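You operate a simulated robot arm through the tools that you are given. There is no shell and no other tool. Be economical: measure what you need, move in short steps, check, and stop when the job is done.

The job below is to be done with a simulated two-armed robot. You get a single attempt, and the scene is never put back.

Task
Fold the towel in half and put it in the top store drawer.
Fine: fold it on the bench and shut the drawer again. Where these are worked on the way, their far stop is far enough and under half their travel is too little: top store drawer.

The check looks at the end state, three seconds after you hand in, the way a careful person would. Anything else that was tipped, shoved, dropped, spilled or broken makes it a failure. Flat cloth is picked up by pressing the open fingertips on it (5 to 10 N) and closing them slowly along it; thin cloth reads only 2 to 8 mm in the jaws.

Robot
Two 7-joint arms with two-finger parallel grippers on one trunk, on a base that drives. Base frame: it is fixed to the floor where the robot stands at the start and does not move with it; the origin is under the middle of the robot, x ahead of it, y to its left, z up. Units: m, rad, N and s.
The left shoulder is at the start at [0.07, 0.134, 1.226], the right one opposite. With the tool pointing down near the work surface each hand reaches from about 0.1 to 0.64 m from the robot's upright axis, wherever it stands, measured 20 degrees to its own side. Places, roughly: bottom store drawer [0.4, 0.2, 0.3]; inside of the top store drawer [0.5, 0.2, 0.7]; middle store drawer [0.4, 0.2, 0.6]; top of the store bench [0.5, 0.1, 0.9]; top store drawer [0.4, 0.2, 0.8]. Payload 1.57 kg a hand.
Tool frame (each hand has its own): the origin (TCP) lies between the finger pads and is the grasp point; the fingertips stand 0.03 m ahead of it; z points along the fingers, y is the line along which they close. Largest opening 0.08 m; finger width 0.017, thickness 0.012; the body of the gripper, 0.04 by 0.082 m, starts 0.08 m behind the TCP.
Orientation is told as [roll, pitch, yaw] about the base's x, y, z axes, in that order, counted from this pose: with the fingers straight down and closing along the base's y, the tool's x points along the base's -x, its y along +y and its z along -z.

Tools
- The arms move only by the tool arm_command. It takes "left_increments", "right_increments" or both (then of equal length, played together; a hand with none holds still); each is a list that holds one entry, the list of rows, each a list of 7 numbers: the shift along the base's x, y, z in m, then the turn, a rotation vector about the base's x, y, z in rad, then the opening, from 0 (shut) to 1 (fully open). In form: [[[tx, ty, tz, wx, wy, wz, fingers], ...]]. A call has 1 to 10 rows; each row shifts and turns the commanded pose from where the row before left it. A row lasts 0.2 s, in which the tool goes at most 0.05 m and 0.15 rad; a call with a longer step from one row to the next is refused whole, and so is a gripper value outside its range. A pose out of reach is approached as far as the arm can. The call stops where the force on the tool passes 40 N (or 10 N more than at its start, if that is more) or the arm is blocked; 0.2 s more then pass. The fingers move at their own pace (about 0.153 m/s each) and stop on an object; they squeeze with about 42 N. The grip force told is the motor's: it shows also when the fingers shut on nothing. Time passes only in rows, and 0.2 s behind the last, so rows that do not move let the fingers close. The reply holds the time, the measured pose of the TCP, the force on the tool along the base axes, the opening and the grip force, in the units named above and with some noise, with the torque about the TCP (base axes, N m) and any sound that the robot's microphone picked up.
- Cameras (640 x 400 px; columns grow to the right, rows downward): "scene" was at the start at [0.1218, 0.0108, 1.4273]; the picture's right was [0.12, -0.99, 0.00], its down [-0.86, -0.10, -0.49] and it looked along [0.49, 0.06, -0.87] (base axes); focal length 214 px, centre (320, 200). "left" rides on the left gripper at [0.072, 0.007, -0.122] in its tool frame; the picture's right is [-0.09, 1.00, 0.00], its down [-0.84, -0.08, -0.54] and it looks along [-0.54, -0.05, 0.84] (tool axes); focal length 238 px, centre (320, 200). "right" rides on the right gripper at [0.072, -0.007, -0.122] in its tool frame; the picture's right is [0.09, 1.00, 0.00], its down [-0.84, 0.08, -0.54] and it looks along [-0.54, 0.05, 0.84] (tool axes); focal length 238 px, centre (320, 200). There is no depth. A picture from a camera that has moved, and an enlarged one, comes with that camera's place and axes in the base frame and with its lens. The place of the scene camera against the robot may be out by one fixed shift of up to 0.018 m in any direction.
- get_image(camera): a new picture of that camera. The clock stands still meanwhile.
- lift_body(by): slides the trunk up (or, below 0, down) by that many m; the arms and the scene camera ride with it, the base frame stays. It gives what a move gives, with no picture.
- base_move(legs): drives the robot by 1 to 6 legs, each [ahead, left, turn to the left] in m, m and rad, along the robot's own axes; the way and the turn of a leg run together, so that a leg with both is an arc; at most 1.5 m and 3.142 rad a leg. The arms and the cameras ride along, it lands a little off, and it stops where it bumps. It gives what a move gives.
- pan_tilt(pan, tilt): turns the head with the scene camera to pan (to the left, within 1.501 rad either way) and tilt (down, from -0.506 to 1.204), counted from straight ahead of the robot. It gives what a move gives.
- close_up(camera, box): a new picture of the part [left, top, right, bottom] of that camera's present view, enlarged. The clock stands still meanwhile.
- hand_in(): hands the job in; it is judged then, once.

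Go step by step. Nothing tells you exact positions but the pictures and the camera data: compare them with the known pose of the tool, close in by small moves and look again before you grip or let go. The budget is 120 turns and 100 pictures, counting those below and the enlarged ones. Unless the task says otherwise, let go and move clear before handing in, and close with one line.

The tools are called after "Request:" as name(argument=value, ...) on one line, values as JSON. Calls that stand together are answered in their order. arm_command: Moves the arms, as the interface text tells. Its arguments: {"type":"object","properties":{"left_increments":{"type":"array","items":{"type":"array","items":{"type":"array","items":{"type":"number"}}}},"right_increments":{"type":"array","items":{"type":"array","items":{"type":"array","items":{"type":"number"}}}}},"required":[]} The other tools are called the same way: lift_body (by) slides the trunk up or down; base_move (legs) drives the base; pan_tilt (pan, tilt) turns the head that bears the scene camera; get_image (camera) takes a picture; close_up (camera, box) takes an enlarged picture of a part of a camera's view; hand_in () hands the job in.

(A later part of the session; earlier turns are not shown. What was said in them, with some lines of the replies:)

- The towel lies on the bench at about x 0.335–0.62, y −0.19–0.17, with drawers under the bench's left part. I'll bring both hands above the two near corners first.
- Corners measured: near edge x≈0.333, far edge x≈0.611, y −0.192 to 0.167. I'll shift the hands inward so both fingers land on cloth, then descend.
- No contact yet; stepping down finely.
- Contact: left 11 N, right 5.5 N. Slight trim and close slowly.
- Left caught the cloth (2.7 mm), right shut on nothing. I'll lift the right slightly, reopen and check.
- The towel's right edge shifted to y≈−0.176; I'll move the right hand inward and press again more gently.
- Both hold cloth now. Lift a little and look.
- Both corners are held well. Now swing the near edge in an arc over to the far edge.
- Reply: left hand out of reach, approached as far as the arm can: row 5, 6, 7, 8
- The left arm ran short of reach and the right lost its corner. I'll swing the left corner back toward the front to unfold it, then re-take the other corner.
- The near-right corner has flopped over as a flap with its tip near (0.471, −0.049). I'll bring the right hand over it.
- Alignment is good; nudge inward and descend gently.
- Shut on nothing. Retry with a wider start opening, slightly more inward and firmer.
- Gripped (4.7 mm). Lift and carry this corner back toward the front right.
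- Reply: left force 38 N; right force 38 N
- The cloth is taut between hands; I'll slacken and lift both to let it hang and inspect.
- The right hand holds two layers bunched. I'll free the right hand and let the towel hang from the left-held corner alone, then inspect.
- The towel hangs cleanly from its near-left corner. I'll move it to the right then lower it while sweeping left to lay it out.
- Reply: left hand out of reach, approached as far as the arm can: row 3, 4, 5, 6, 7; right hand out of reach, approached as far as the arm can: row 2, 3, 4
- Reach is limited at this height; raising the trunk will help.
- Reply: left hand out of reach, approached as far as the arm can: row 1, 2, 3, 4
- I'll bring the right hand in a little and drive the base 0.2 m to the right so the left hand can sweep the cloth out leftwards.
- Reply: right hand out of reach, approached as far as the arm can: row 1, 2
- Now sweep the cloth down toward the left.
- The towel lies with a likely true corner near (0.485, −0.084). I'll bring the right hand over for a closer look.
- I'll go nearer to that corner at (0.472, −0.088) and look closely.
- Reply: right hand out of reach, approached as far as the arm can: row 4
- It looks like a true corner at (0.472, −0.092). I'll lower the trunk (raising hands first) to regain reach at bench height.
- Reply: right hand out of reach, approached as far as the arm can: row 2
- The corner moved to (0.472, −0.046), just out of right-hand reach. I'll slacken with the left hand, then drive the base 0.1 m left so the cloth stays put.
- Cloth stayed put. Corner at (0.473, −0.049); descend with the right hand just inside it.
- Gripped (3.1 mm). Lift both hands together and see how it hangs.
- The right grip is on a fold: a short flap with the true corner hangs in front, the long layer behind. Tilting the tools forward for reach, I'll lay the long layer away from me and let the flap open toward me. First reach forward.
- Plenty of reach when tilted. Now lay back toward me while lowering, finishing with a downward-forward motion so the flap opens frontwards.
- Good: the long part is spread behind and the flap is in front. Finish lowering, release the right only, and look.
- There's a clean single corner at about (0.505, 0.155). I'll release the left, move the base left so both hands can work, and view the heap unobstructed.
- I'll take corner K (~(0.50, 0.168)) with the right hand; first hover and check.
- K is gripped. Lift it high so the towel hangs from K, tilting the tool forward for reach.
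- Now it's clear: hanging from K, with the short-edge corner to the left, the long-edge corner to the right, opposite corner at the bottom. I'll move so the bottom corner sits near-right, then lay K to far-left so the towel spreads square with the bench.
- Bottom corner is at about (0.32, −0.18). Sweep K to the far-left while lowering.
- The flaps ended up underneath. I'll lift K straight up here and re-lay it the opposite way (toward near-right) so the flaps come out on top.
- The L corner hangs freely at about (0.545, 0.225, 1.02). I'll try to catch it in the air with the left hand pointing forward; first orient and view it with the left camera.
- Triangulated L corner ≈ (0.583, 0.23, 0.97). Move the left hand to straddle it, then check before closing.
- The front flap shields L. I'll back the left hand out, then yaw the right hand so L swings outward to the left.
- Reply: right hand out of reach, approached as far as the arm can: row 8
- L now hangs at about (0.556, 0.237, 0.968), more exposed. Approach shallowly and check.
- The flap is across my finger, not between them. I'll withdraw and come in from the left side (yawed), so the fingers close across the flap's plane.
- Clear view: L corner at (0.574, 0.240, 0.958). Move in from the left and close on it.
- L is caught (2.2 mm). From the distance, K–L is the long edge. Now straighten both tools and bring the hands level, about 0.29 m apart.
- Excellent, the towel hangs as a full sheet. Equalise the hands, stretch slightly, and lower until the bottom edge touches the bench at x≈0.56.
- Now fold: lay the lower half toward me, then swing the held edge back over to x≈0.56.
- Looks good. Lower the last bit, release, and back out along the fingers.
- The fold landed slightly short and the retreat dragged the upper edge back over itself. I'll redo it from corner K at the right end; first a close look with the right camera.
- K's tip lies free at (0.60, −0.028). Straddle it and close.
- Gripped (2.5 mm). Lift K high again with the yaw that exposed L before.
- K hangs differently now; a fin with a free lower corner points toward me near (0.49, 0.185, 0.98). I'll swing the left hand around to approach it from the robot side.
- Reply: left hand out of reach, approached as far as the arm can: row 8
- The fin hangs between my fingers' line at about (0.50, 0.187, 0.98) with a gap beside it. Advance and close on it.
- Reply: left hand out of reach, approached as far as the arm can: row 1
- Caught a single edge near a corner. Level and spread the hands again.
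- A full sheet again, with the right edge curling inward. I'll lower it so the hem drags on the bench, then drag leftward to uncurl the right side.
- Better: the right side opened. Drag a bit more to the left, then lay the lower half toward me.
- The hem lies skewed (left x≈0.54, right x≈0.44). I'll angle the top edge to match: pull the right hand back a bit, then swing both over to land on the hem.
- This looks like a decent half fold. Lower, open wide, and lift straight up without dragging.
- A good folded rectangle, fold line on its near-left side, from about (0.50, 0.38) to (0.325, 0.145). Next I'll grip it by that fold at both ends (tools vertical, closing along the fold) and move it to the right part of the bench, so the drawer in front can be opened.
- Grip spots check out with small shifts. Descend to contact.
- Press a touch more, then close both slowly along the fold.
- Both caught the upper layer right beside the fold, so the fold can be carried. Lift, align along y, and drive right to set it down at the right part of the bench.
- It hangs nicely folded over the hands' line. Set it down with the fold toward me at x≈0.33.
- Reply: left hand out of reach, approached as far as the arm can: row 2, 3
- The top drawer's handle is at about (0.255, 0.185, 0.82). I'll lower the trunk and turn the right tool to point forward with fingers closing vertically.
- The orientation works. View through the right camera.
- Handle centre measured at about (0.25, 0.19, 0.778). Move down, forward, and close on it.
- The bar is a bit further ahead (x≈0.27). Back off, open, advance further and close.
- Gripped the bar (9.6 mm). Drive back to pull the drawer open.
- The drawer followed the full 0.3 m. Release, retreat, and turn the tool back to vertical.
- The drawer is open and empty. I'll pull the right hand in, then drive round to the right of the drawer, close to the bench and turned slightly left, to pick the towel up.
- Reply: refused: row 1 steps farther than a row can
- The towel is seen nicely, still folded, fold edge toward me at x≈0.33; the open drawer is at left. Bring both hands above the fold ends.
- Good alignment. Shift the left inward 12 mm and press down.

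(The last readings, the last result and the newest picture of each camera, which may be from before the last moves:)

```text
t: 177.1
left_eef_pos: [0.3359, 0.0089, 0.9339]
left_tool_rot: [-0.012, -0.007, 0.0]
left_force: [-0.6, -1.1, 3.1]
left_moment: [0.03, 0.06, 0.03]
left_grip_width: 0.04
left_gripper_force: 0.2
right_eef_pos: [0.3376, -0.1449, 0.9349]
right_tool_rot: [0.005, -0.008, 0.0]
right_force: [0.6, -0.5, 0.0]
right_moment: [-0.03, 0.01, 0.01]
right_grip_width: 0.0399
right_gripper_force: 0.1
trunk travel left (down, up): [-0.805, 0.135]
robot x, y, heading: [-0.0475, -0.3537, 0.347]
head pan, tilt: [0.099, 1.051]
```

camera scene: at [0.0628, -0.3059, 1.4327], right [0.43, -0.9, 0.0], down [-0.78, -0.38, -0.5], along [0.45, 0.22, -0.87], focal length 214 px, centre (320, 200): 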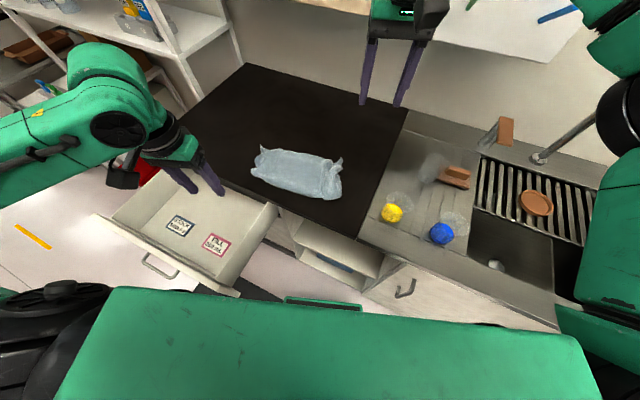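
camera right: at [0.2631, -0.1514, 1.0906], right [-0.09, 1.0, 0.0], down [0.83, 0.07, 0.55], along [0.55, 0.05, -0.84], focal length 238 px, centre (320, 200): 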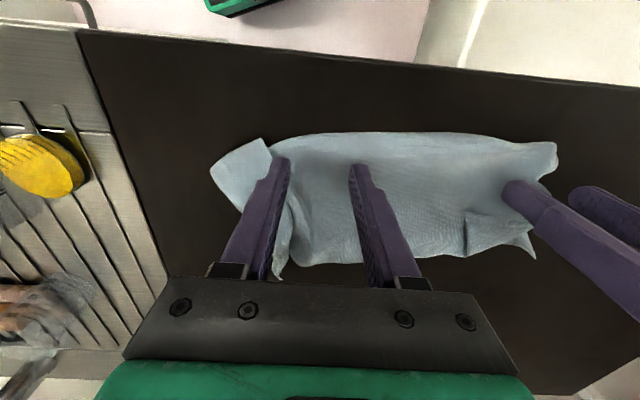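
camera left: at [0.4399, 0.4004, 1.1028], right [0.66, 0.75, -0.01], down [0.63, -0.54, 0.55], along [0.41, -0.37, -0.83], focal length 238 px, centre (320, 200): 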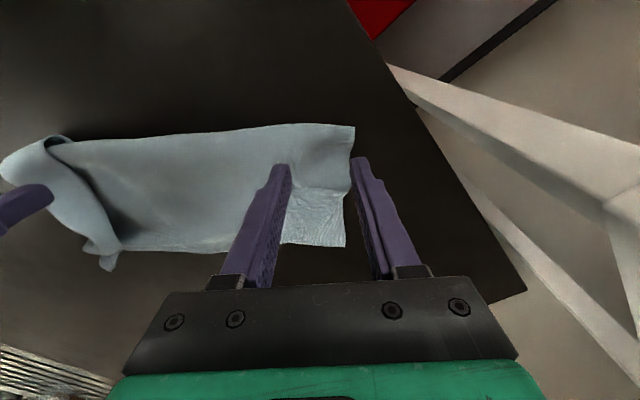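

Request:
arm_command(left_increments=[[[0, 0, -0.0008, 0, 0, 0, 0.5], [0, 0, -0.0004, 0, 0, 0, 0.5]]], right_increments=[[[0, 0, -0.0015, 0, 0, 0, 0.5], [0, 0, -0.001, 0, 0, 0, 0.5]]])

```text
t: 177.7
left_eef_pos: [0.3358, 0.0075, 0.9343]
left_tool_rot: [-0.013, -0.007, 0.001]
left_force: [0.8, 1.1, 7.4]
left_moment: [0.15, 0.07, 0.04]
left_grip_width: 0.0403
left_gripper_force: 0.4
right_eef_pos: [0.3367, -0.1443, 0.9328]
right_tool_rot: [0.004, -0.006, -0.003]
right_force: [-0.1, 0.0, -0.8]
right_moment: [0.01, 0.02, 0.0]
right_grip_width: 0.0398
right_gripper_force: 0.1
trunk travel left (down, up): [-0.805, 0.135]
robot x, y, heading: [-0.0449, -0.3524, 0.348]
head pan, tilt: [0.099, 1.051]
```

Request:
arm_command(right_increments=[[[0, 0, -0.001, 0, 0, 0, 0.5], [0, 0, -0.0007, 0, 0, 0, 0.5]]])

```text
t: 178.3
left_eef_pos: [0.3366, 0.0075, 0.9332]
left_tool_rot: [-0.013, -0.007, 0.001]
left_force: [1.6, 0.7, 8.2]
left_moment: [0.22, 0.01, -0.02]
left_grip_width: 0.0406
left_gripper_force: 0.7
right_eef_pos: [0.3365, -0.1446, 0.9325]
right_tool_rot: [0.007, -0.007, -0.001]
right_force: [0.9, 0.2, 5.2]
right_moment: [-0.03, -0.03, 0.02]
right_grip_width: 0.04
right_gripper_force: 0.2
trunk travel left (down, up): [-0.805, 0.135]
robot x, y, heading: [-0.0531, -0.3571, 0.348]
head pan, tilt: [0.099, 1.051]
```

Now close both slowly.

Request:
arm_command(left_increments=[[[0, 0, -0.0002, 0, 0, 0, 0.5], [0, 0, 0, 0, 0, 0, 0.45], [0, 0, 0, 0, 0, 0, 0.4], [0, 0, 0, 0, 0, 0, 0.35], [0, 0, 0, 0, 0, 0, 0.3], [0, 0, 0, 0, 0, 0, 0.25], [0, 0, 0, 0, 0, 0, 0.2], [0, 0, 0, 0, 0, 0, 0.14], [0, 0, 0, 0, 0, 0, 0.07], [0, 0, 0, 0, 0, 0, 0]]], right_increments=[[[0, 0, -0.0008, 0, 0, 0, 0.5], [0, 0, 0, 0, 0, 0, 0.45], [0, 0, 0, 0, 0, 0, 0.4], [0, 0, 0, 0, 0, 0, 0.35], [0, 0, 0, 0, 0, 0, 0.3], [0, 0, 0, 0, 0, 0, 0.25], [0, 0, 0, 0, 0, 0, 0.2], [0, 0, 0, 0, 0, 0, 0.14], [0, 0, 0, 0, 0, 0, 0.07], [0, 0, 0, 0, 0, 0, 0]]])

Request:
arm_command(left_increments=[[[0, 0, 0, 0, 0, 0, 0], [0, 0, 0, 0, 0, 0, 0]]], right_increments=[[[0, 0, 0, 0, 0, 0, 0], [0, 0, 0, 0, 0, 0, 0]]])

```text
t: 180.5
left_eef_pos: [0.3351, 0.0068, 0.9347]
left_tool_rot: [-0.015, -0.008, 0.0]
left_force: [-0.8, -1.9, 10.1]
left_moment: [-0.05, 0.03, 0.02]
left_grip_width: 0.0023
left_gripper_force: 23.9
right_eef_pos: [0.3338, -0.1448, 0.9325]
right_tool_rot: [0.006, -0.009, -0.001]
right_force: [0.5, 4.7, 13.1]
right_moment: [0.21, -0.04, 0.03]
right_grip_width: 0.0053
right_gripper_force: 25.5
trunk travel left (down, up): [-0.805, 0.135]
robot x, y, heading: [-0.0491, -0.3542, 0.352]
head pan, tilt: [0.099, 1.051]
```

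```text
t: 181.1
left_eef_pos: [0.3349, 0.0063, 0.9344]
left_tool_rot: [-0.014, -0.009, 0.001]
left_force: [-1.2, -2.1, 9.8]
left_moment: [-0.07, 0.06, 0.06]
left_grip_width: 0.0021
left_gripper_force: 23.7
right_eef_pos: [0.3355, -0.1454, 0.9317]
right_tool_rot: [0.005, -0.009, -0.002]
right_force: [1.1, 4.3, 12.3]
right_moment: [0.2, -0.03, 0.04]
right_grip_width: 0.0053
right_gripper_force: 25.4
trunk travel left (down, up): [-0.805, 0.135]
robot x, y, heading: [-0.0512, -0.3567, 0.351]
head pan, tilt: [0.099, 1.051]
```

Both ends are caught. Lift, back away, straighten, and drive left to stand before the open drawer.

Request:
arm_command(left_increments=[[[0, 0, 0.02, 0, 0, 0, 0], [0, 0, 0.04, 0, 0, 0, 0], [0, 0, 0.045, 0, 0, 0, 0], [0, 0, 0.045, 0, 0, 0, 0], [0, 0, 0.045, 0, 0, 0, 0], [0, 0, 0, 0, 0, 0, 0]]], right_increments=[[[0, 0, 0.02, 0, 0, 0, 0], [0, 0, 0.04, 0, 0, 0, 0], [0, 0, 0.045, 0, 0, 0, 0], [0, 0, 0.045, 0, 0, 0, 0], [0, 0, 0.045, 0, 0, 0, 0], [0, 0, 0, 0, 0, 0, 0]]])

Request:
base_move(legs=[[-0.4, 0, 0], [0, 0, -0.35], [0, 0.537, 0], [0.06, 0, 0]])

Request:
get_image(camera="scene")

```text
t: 182.5
left_eef_pos: [0.3381, 0.0074, 1.1286]
left_tool_rot: [-0.015, -0.005, 0.003]
left_force: [-0.2, -4.7, 0.2]
left_moment: [-0.12, 0.0, 0.02]
left_grip_width: 0.0017
left_gripper_force: 23.5
right_eef_pos: [0.3389, -0.1453, 1.125]
right_tool_rot: [0.002, -0.005, 0.002]
right_force: [-1.5, 4.6, -0.6]
right_moment: [0.12, 0.01, 0.05]
right_grip_width: 0.0021
right_gripper_force: 24.0
trunk travel left (down, up): [-0.805, 0.135]
robot x, y, heading: [-0.0492, -0.3513, 0.348]
head pan, tilt: [0.099, 1.051]
```

```text
t: 189.4
left_eef_pos: [0.1175, 0.2471, 1.1322]
left_tool_rot: [-0.011, -0.013, -0.352]
left_force: [-1.2, -3.3, 0.8]
left_moment: [-0.12, 0.02, -0.02]
left_grip_width: 0.0018
left_gripper_force: 23.9
right_eef_pos: [0.0656, 0.1048, 1.1276]
right_tool_rot: [0.005, -0.011, -0.352]
right_force: [0.5, 2.9, 0.4]
right_moment: [0.07, -0.06, 0.07]
right_grip_width: 0.0022
right_gripper_force: 23.8
trunk travel left (down, up): [-0.805, 0.135]
robot x, y, heading: [-0.3618, 0.0396, 0.001]
head pan, tilt: [0.099, 1.051]
```

```text
6 pictures are left
camera scene: at [-0.2496, 0.0502, 1.4334], right [0.1, -1.0, 0.0], down [-0.86, -0.08, -0.5], along [0.5, 0.05, -0.87], focal length 214 px, centre (320, 200)
```

scene: 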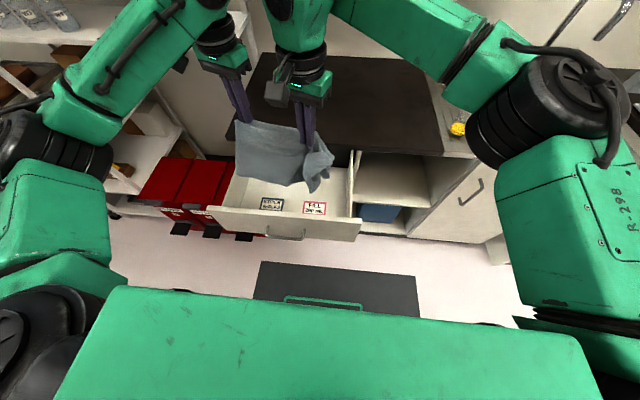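

The towel is held above the drawer's middle (interior about y −0.01 to 0.37, x 0.03 to 0.27). Align along y and lower into the drawer.

Request:
arm_command(left_increments=[[[0.022, 0.002, 0, 0, 0, 0.117, 0], [0.024, 0.002, 0, 0, 0, 0.117, 0], [0.024, 0, 0, 0, 0, 0.117, 0], [0, 0, -0.043, 0, 0, 0, 0], [0, 0, -0.043, 0, 0, 0, 0], [0, 0, -0.043, 0, 0, 0, 0], [0, 0, -0.043, 0, 0, 0, 0], [0, 0, -0.043, 0, 0, 0, 0], [0, 0, -0.043, 0, 0, 0, 0], [0, 0, 0, 0, 0, 0, 0]]], right_increments=[[[0.04, -0.002, 0, 0, 0, 0.117, 0], [0.042, -0.002, 0, 0, 0, 0.117, 0], [0.042, 0, 0, 0, 0, 0.117, 0], [0, 0, -0.043, 0, 0, 0, 0], [0, 0, -0.043, 0, 0, 0, 0], [0, 0, -0.043, 0, 0, 0, 0], [0, 0, -0.043, 0, 0, 0, 0], [0, 0, -0.043, 0, 0, 0, 0], [0, 0, -0.043, 0, 0, 0, 0], [0, 0, 0, 0, 0, 0, 0]]])

Request:
get_image(camera="scene")

```text
t: 191.6
left_eef_pos: [0.1961, 0.2512, 0.8693]
left_tool_rot: [-0.013, -0.008, 0.001]
left_force: [0.1, -0.5, 1.1]
left_moment: [0.02, -0.02, 0.02]
left_grip_width: 0.0
left_gripper_force: 20.5
right_eef_pos: [0.1579, 0.0874, 0.8592]
right_tool_rot: [0.003, -0.006, 0.001]
right_force: [-0.3, -0.2, 0.6]
right_moment: [0.01, 0.03, -0.02]
right_grip_width: 0.0022
right_gripper_force: 23.7
right hand out of reach, approached as far as the arm can: row 3, 9
trunk travel left (down, up): [-0.805, 0.135]
robot x, y, heading: [-0.36, 0.0425, -0.004]
head pan, tilt: [0.099, 1.051]
```

```text
5 pictures are left
camera scene: at [-0.2419, 0.0501, 1.4327], right [0.1, -1.0, 0.0], down [-0.86, -0.08, -0.5], along [0.49, 0.05, -0.87], focal length 214 px, centre (320, 200)
```

scene: 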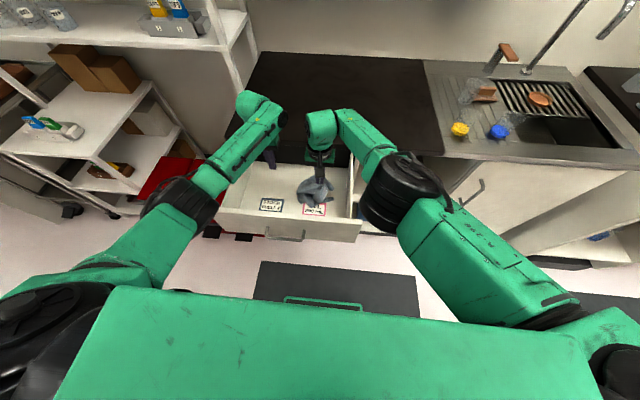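

The left end slipped out; the towel now hangs from the right hand by the end of its fold. I'll raise it, shift the base left, then lay it along the drawer from left to right.

Request:
arm_command(left_increments=[[[0, 0.02, 0.04, 0, 0, 0, 0], [0, 0.02, 0.04, 0, 0, 0, 0], [0, 0.02, 0.04, 0, 0, 0, 0], [-0.03, 0.02, 0.03, 0, 0, 0, 0], [-0.04, 0, 0.02, 0, 0, 0, 0], [-0.04, 0, 0, 0, 0, 0, 0]]], right_increments=[[[0, 0, 0.03, 0, 0, 0, 0], [0, 0, 0.04, 0, 0, 0, 0], [0, 0, 0.04, 0, 0, 0, 0], [0, 0, 0.04, 0, 0, 0, 0], [0, 0, 0.03, 0, 0, 0, 0], [0, 0, 0.01, 0, 0, 0, 0]]])

Request:
base_move(legs=[[0, 0.15, 0]])

Request:
arm_command(right_increments=[[[0, 0.02, 0.01, 0, 0, 0, 0], [0, 0.025, 0, 0, 0, 0, 0], [0, 0.025, 0, 0, 0, 0, 0], [0, 0, 0, 0, 0, 0, 0]]])

Request:
close_up(camera="scene", box=[220, 100, 440, 250])

```text
t: 193.0
left_eef_pos: [0.082, 0.3322, 1.041]
left_tool_rot: [-0.014, -0.006, 0.0]
left_force: [-0.2, -0.9, -0.1]
left_moment: [-0.01, -0.04, 0.01]
left_grip_width: 0.0002
left_gripper_force: 21.2
right_eef_pos: [0.1569, 0.0873, 1.0489]
right_tool_rot: [0.004, -0.007, -0.005]
right_force: [0.0, -0.8, -0.5]
right_moment: [-0.01, -0.02, -0.07]
right_grip_width: 0.0023
right_gripper_force: 23.5
trunk travel left (down, up): [-0.805, 0.135]
robot x, y, heading: [-0.3646, 0.0434, -0.004]
head pan, tilt: [0.099, 1.051]
```

```text
t: 194.3
left_eef_pos: [0.0856, 0.4794, 1.0413]
left_tool_rot: [-0.012, -0.007, -0.001]
left_force: [0.0, 0.5, 1.0]
left_moment: [0.01, -0.05, 0.02]
left_grip_width: 0.0
left_gripper_force: 21.7
right_eef_pos: [0.1591, 0.2342, 1.0464]
right_tool_rot: [0.005, -0.007, -0.005]
right_force: [-0.2, -0.3, -0.2]
right_moment: [0.02, -0.01, -0.03]
right_grip_width: 0.0022
right_gripper_force: 23.6
trunk travel left (down, up): [-0.805, 0.135]
robot x, y, heading: [-0.3641, 0.1885, -0.007]
head pan, tilt: [0.099, 1.051]
```

```text
t: 195.3
left_eef_pos: [0.0861, 0.4806, 1.0412]
left_tool_rot: [-0.013, -0.007, -0.004]
left_force: [0.0, -0.1, 0.9]
left_moment: [0.02, -0.02, 0.0]
left_grip_width: 0.0
left_gripper_force: 21.2
right_eef_pos: [0.1533, 0.2895, 1.056]
right_tool_rot: [0.006, -0.007, -0.003]
right_force: [-0.2, -0.1, -0.1]
right_moment: [-0.02, 0.02, 0.01]
right_grip_width: 0.0022
right_gripper_force: 23.6
right hand out of reach, approached as far as the arm can: row 3
trunk travel left (down, up): [-0.805, 0.135]
robot x, y, heading: [-0.3613, 0.1888, -0.006]
head pan, tilt: [0.099, 1.051]
```

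```text
2.67 times, centred on (330, 175) of scene
camera zoom: at [-0.241, 0.1991, 1.4326], right [0.09, -1.0, 0.0], down [-0.86, -0.08, -0.5], along [0.49, 0.05, -0.87], focal length 572 px, centre (293, 267)
```

zoom: 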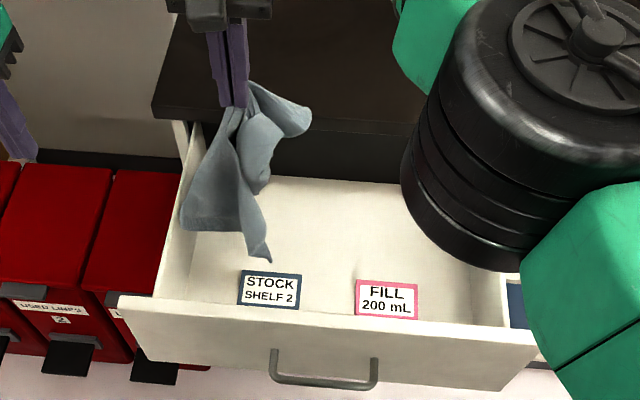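

It hangs with its broad side facing me. I'll yaw the hand so that side faces left, then sweep right while lowering so the folded strip lies flat along the drawer.

Request:
arm_command(right_increments=[[[0, 0, 0, 0, 0, -0.14, 0], [0, 0, 0, 0, 0, -0.15, 0], [0, 0, 0, 0, 0, -0.15, 0], [0, 0, 0, 0, 0, -0.15, 0], [0, 0, 0, 0, 0, -0.15, 0], [0, 0, 0, 0, 0, -0.15, 0], [0, 0, 0, 0, 0, -0.15, 0], [0, 0, 0, 0, 0, -0.15, 0], [0, 0, -0.02, 0, 0, 0, 0], [0, 0, -0.02, 0, 0, 0, 0]]])

Request:
arm_command(right_increments=[[[0, -0.02, -0.025, 0, 0, 0, 0], [0, -0.027, -0.025, 0, 0, 0, 0], [0, -0.027, -0.025, 0, 0, 0, 0], [0, -0.027, -0.025, 0, 0, 0, 0], [0, -0.027, -0.025, 0, 0, 0, 0], [0, -0.027, -0.025, 0, 0, 0, 0], [0, -0.027, -0.025, 0, 0, 0, 0], [0, -0.027, -0.025, 0, 0, 0, 0], [0, -0.02, -0.02, 0, 0, 0, 0], [0, 0, 0, 0, 0, 0, 0]]])

Request:
close_up(camera="scene", box=[220, 100, 440, 250])

```text
t: 197.5
left_eef_pos: [0.0864, 0.4814, 1.0415]
left_tool_rot: [-0.015, -0.005, -0.002]
left_force: [-1.2, 0.2, 0.3]
left_moment: [0.0, 0.02, 0.01]
left_grip_width: 0.0
left_gripper_force: 21.7
right_eef_pos: [0.153, 0.2911, 1.0168]
right_tool_rot: [0.003, -0.008, -1.194]
right_force: [-0.2, -0.3, -1.2]
right_moment: [-0.01, -0.04, 0.02]
right_grip_width: 0.0023
right_gripper_force: 23.6
trunk travel left (down, up): [-0.805, 0.135]
robot x, y, heading: [-0.3633, 0.1911, -0.002]
head pan, tilt: [0.099, 1.051]
```

```text
t: 199.7
left_eef_pos: [0.0854, 0.4816, 1.0415]
left_tool_rot: [-0.016, -0.009, -0.002]
left_force: [0.1, 0.3, -0.1]
left_moment: [0.01, 0.0, 0.0]
left_grip_width: 0.0
left_gripper_force: 21.1
right_eef_pos: [0.1527, 0.0609, 0.7958]
right_tool_rot: [0.003, -0.006, -1.192]
right_force: [-0.5, -0.2, 0.3]
right_moment: [0.0, -0.01, 0.01]
right_grip_width: 0.0022
right_gripper_force: 23.8
trunk travel left (down, up): [-0.805, 0.135]
robot x, y, heading: [-0.3633, 0.1907, -0.002]
head pan, tilt: [0.099, 1.051]
```

```text
2.67 times, centred on (330, 175) of scene
camera zoom: at [-0.2414, 0.2005, 1.4326], right [0.1, -1.0, 0.0], down [-0.86, -0.08, -0.5], along [0.49, 0.05, -0.87], focal length 572 px, centre (293, 267)
```

zoom: 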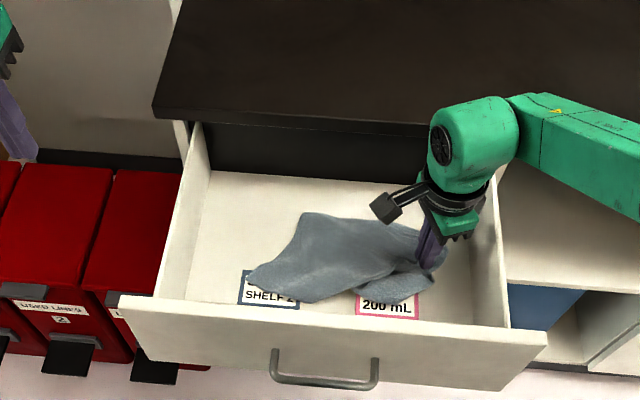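

The towel lies folded inside the drawer. Lower, release, rise clear, and turn the hand back.

Request:
arm_command(right_increments=[[[0, 0, -0.015, 0, 0, 0, 0], [0, 0, -0.012, 0, 0, 0, 0], [0, 0, 0, 0, 0, 0, 0.3], [0, 0, 0, 0, 0, 0, 0.45], [0, 0, 0.02, 0, 0, 0, 0.45], [0, 0, 0.04, 0, 0, 0, 0.45], [0, 0, 0.045, 0, 0, 0, 0.45], [0, 0, 0.045, 0, 0, 0, 0.45], [0, 0, 0.045, 0, 0, 0.1, 0.3], [0, 0, 0.045, 0, 0, 0.15, 0.1]]])

Request:
close_up(camera="scene", box=[220, 120, 440, 250])

```text
t: 201.9
left_eef_pos: [0.0861, 0.4809, 1.0434]
left_tool_rot: [-0.015, -0.009, -0.001]
left_force: [-0.2, 0.8, 0.4]
left_moment: [0.01, -0.01, 0.0]
left_grip_width: 0.0
left_gripper_force: 21.1
right_eef_pos: [0.1516, 0.0621, 1.0102]
right_tool_rot: [0.003, -0.007, -0.942]
right_force: [0.7, -0.4, 0.8]
right_moment: [0.01, 0.0, -0.03]
right_grip_width: 0.0081
right_gripper_force: 0.1
trunk travel left (down, up): [-0.805, 0.135]
robot x, y, heading: [-0.3593, 0.1891, -0.005]
head pan, tilt: [0.099, 1.051]
```

```text
2.91 times, centred on (330, 185) of scene
camera zoom: at [-0.2422, 0.2004, 1.4327], right [0.1, -1.0, 0.0], down [-0.86, -0.08, -0.5], along [0.5, 0.05, -0.87], focal length 624 px, centre (291, 244)
```

zoom: 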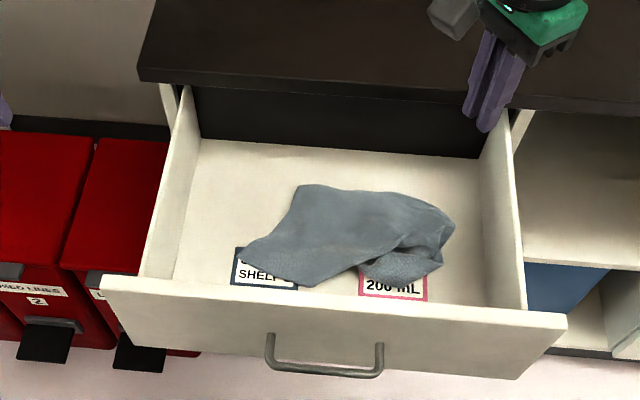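

Now close the drawer: back up, lower the trunk, point the closed right hand forward at the drawer front above the handle.

Request:
base_move(legs=[[-0.22, 0, 0]])

Request:
arm_command(right_increments=[[[-0.012, 0.018, 0, 0, 0, 0.135, 0], [-0.015, 0.018, 0, 0, 0, 0.135, 0], [-0.015, 0.018, 0, 0, 0, 0.135, 0], [-0.015, 0.018, 0, 0, 0, 0.135, 0], [-0.015, 0.018, 0, 0, 0, 0.135, 0], [-0.015, 0.018, 0, 0, 0, 0.135, 0], [-0.015, 0.018, 0, 0, 0, 0.132, 0]]])

Request:
lift_body(by=-0.25)

Request:
arm_command(right_increments=[[[0, 0, 0.006, 0, -0.143, 0, 0], [0, 0, 0.006, 0, -0.143, 0, 0], [0, 0, 0.006, 0, -0.143, 0, 0], [0, 0, 0.006, 0, -0.143, 0, 0], [0, 0, 0.006, 0, -0.143, 0, 0], [0, 0, 0.006, 0, -0.143, 0, 0], [0, 0, 0.006, 0, -0.143, 0, 0], [0, 0, 0.006, 0, -0.143, 0, 0], [0, 0, 0.006, 0, -0.143, 0, 0], [0, 0, 0.006, 0, -0.143, 0, 0]]])

Request:
arm_command(right_increments=[[[0, 0, 0.003, 0, -0.141, 0, 0], [0, 0, 0, 0, 0, 0, 0]]])

```text
t: 203.6
left_eef_pos: [-0.1349, 0.4819, 1.039]
left_tool_rot: [-0.014, -0.005, -0.003]
left_force: [-0.2, -0.1, -0.3]
left_moment: [0.02, 0.01, -0.03]
left_grip_width: 0.0
left_gripper_force: 21.3
right_eef_pos: [-0.0668, 0.0622, 1.0092]
right_tool_rot: [0.002, -0.006, -0.945]
right_force: [0.1, -0.2, -0.9]
right_moment: [0.0, 0.03, 0.0]
right_grip_width: 0.008
right_gripper_force: 0.1
trunk travel left (down, up): [-0.805, 0.135]
robot x, y, heading: [-0.5838, 0.1907, -0.005]
head pan, tilt: [0.099, 1.051]
```

```text
t: 205.2
left_eef_pos: [-0.135, 0.4824, 1.0401]
left_tool_rot: [-0.016, -0.007, -0.004]
left_force: [-0.2, 1.4, 0.6]
left_moment: [-0.02, -0.02, -0.02]
left_grip_width: 0.0
left_gripper_force: 21.3
right_eef_pos: [-0.1708, 0.1897, 1.0104]
right_tool_rot: [0.0, -0.006, -0.001]
right_force: [-0.1, 0.0, 0.0]
right_moment: [-0.04, -0.01, -0.04]
right_grip_width: 0.0
right_gripper_force: 21.6
trunk travel left (down, up): [-0.805, 0.135]
robot x, y, heading: [-0.5859, 0.19, -0.011]
head pan, tilt: [0.099, 1.051]
```

```text
t: 207.8
left_eef_pos: [-0.135, 0.4827, 0.7915]
left_tool_rot: [-0.015, -0.007, -0.003]
left_force: [-0.3, 0.5, -0.2]
left_moment: [0.02, -0.01, 0.0]
left_grip_width: 0.0
left_gripper_force: 21.5
right_eef_pos: [-0.1708, 0.1898, 0.7592]
right_tool_rot: [0.003, -0.007, -0.002]
right_force: [-1.0, 0.6, -0.5]
right_moment: [0.03, -0.03, 0.0]
right_grip_width: 0.0001
right_gripper_force: 21.7
trunk travel left (down, up): [-0.555, 0.385]
robot x, y, heading: [-0.5819, 0.1934, -0.006]
head pan, tilt: [0.099, 1.051]
```

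```text
t: 210.0
left_eef_pos: [-0.1351, 0.4826, 0.79]
left_tool_rot: [-0.015, -0.007, -0.003]
left_force: [-0.1, -0.5, -0.4]
left_moment: [-0.02, -0.01, 0.0]
left_grip_width: 0.0
left_gripper_force: 20.8
right_eef_pos: [-0.1705, 0.1898, 0.8214]
right_tool_rot: [0.023, -1.439, -0.019]
right_force: [-0.2, 0.1, -0.3]
right_moment: [-0.01, 0.01, 0.0]
right_grip_width: 0.0
right_gripper_force: 20.4
trunk travel left (down, up): [-0.555, 0.385]
robot x, y, heading: [-0.5842, 0.1914, -0.007]
head pan, tilt: [0.099, 1.051]
```

```text
t: 210.6
left_eef_pos: [-0.1341, 0.4808, 0.7912]
left_tool_rot: [-0.013, -0.004, -0.004]
left_force: [-0.1, 0.1, -0.1]
left_moment: [0.04, -0.01, 0.02]
left_grip_width: 0.0
left_gripper_force: 20.6
right_eef_pos: [-0.17, 0.1886, 0.823]
right_tool_rot: [2.629, -1.563, -2.628]
right_force: [0.2, -0.1, -0.3]
right_moment: [0.01, -0.01, 0.03]
right_grip_width: 0.0
right_gripper_force: 21.4
trunk travel left (down, up): [-0.555, 0.385]
robot x, y, heading: [-0.5824, 0.1914, -0.001]
head pan, tilt: [0.099, 1.051]
```

Tuck the left hand back and up first, then drive ahead to push the drawer shut most of the way.

Request:
arm_command(left_increments=[[[-0.03, -0.01, 0.035, 0, 0, 0, 0], [-0.03, -0.01, 0.035, 0, 0, 0, 0], [-0.03, -0.01, 0.035, 0, 0, 0, 0], [-0.03, -0.01, 0.035, 0, 0, 0, 0], [-0.03, -0.01, 0.035, 0, 0, 0, 0], [-0.03, -0.01, 0.035, 0, 0, 0, 0]]])

Request:
base_move(legs=[[0.38, 0, 0]])

Request:
arm_command(right_increments=[[[0.01, 0, 0, 0, 0, 0, 0], [0.01, 0, 0, 0, 0, 0, 0], [0.01, 0, 0, 0, 0, 0, 0], [0.01, 0, 0, 0, 0, 0, 0], [0.01, 0, 0, 0, 0, 0, 0], [0.01, 0, 0, 0, 0, 0, 0], [0.01, 0, 0, 0, 0, 0, 0], [0.01, 0, 0, 0, 0, 0, 0]]])

```text
t: 212.0
left_eef_pos: [-0.3152, 0.4211, 0.9991]
left_tool_rot: [-0.015, 0.006, -0.003]
left_force: [-0.8, -0.7, 2.5]
left_moment: [0.02, -0.14, 0.01]
left_grip_width: 0.0001
left_gripper_force: 21.6
right_eef_pos: [-0.1711, 0.1883, 0.8241]
right_tool_rot: [2.686, -1.562, -2.683]
right_force: [0.1, 0.5, 0.0]
right_moment: [-0.02, 0.01, 0.01]
right_grip_width: 0.0001
right_gripper_force: 21.3
trunk travel left (down, up): [-0.555, 0.385]
robot x, y, heading: [-0.5815, 0.1881, -0.002]
head pan, tilt: [0.099, 1.051]
```

```text
t: 214.4
left_eef_pos: [0.0674, 0.4178, 0.9999]
left_tool_rot: [-0.016, -0.005, -0.009]
left_force: [-0.3, 1.2, -0.9]
left_moment: [-0.04, 0.01, 0.0]
left_grip_width: 0.0
left_gripper_force: 21.7
right_eef_pos: [0.2088, 0.1843, 0.8223]
right_tool_rot: [2.723, -1.564, -2.724]
right_force: [0.5, -0.2, -0.3]
right_moment: [0.0, -0.02, -0.01]
right_grip_width: 0.0
right_gripper_force: 20.8
trunk travel left (down, up): [-0.555, 0.385]
robot x, y, heading: [-0.2025, 0.1888, -0.008]
head pan, tilt: [0.099, 1.051]
```

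```text
t: 216.2
left_eef_pos: [0.058, 0.417, 1.0033]
left_tool_rot: [-0.014, -0.013, -0.009]
left_force: [-0.8, 0.5, 0.5]
left_moment: [-0.03, -0.01, -0.04]
left_grip_width: 0.0
left_gripper_force: 21.1
right_eef_pos: [0.2729, 0.1849, 0.8239]
right_tool_rot: [-3.004, -1.569, 3.004]
right_force: [-23.8, -2.1, 10.5]
right_moment: [-0.04, -0.26, -0.15]
right_grip_width: 0.0
right_gripper_force: 21.5
trunk travel left (down, up): [-0.555, 0.385]
robot x, y, heading: [-0.2053, 0.1907, -0.014]
head pan, tilt: [0.099, 1.051]
stopped in row 8 (right hand): the force on the tool passed its limit (the readings are from after the stop); the commanded pose is now the measured one
```

The push met a firm stop at x≈0.303, matching the closed front. Withdraw, back off and check.

Request:
arm_command(right_increments=[[[-0.03, 0, 0, 0, 0, 0, 0], [-0.04, 0, 0, 0, 0, 0, 0], [-0.04, 0, 0, 0, 0, 0, 0]]])

Request:
base_move(legs=[[-0.35, 0, 0]])

Request:
pan_tilt(pan=0.0, tilt=0.7)

Request:
get_image(camera="scene")

```text
t: 216.9
left_eef_pos: [0.0653, 0.4162, 0.9996]
left_tool_rot: [-0.016, -0.005, -0.009]
left_force: [-0.1, -0.5, 0.6]
left_moment: [-0.03, 0.01, -0.03]
left_grip_width: 0.0002
left_gripper_force: 21.6
right_eef_pos: [0.1723, 0.1847, 0.8216]
right_tool_rot: [0.994, -1.559, -1.002]
right_force: [0.4, 0.2, -0.4]
right_moment: [-0.02, 0.0, 0.0]
right_grip_width: 0.0
right_gripper_force: 20.8
trunk travel left (down, up): [-0.555, 0.385]
robot x, y, heading: [-0.2066, 0.192, -0.01]
head pan, tilt: [0.099, 1.051]
```

```text
t: 219.2
left_eef_pos: [-0.2866, 0.4202, 1.0002]
left_tool_rot: [-0.014, -0.007, -0.01]
left_force: [0.0, 0.2, -0.2]
left_moment: [-0.02, -0.03, 0.01]
left_grip_width: 0.0
left_gripper_force: 20.8
right_eef_pos: [-0.1815, 0.1864, 0.8207]
right_tool_rot: [0.68, -1.562, -0.688]
right_force: [-0.2, 0.1, -0.7]
right_moment: [0.0, 0.0, 0.0]
right_grip_width: 0.0
right_gripper_force: 21.1
trunk travel left (down, up): [-0.555, 0.385]
robot x, y, heading: [-0.5581, 0.1939, -0.011]
head pan, tilt: [0.099, 1.051]
```

```text
t: 220.1
left_eef_pos: [-0.2866, 0.4214, 0.9987]
left_tool_rot: [-0.016, -0.004, -0.009]
left_force: [-0.2, 0.2, 0.2]
left_moment: [-0.01, -0.02, -0.01]
left_grip_width: 0.0
left_gripper_force: 21.5
right_eef_pos: [-0.1798, 0.1853, 0.8212]
right_tool_rot: [0.728, -1.56, -0.738]
right_force: [-0.1, 0.8, 0.0]
right_moment: [-0.01, 0.0, 0.03]
right_grip_width: 0.0001
right_gripper_force: 21.0
trunk travel left (down, up): [-0.555, 0.385]
robot x, y, heading: [-0.5606, 0.1916, -0.006]
head pan, tilt: [0.0, 0.7]
```

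```text
1 pictures are left
camera scene: at [-0.4176, 0.1945, 1.2094], right [-0.01, -1.0, 0.0], down [-0.64, 0.01, -0.76], along [0.76, -0.01, -0.64], focal length 214 px, centre (320, 200)
```

scene: 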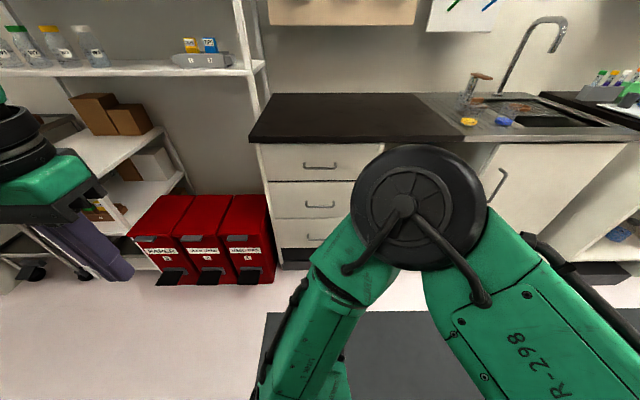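

The drawer is shut flush with the ones below it. Nothing else looks disturbed, the bench is clear, and both hands are free, so I'm handing in.

Request:
hand_in()

```text
The job is handed in.
```

I folded the towel in half on the bench, put it in the top store drawer and shut the drawer. The fold isn't perfectly neat: one end slipped out of my left hand while I was lowering it, so the towel went in from one hand. In the last picture I took before shutting the drawer, it looked roughly folded.
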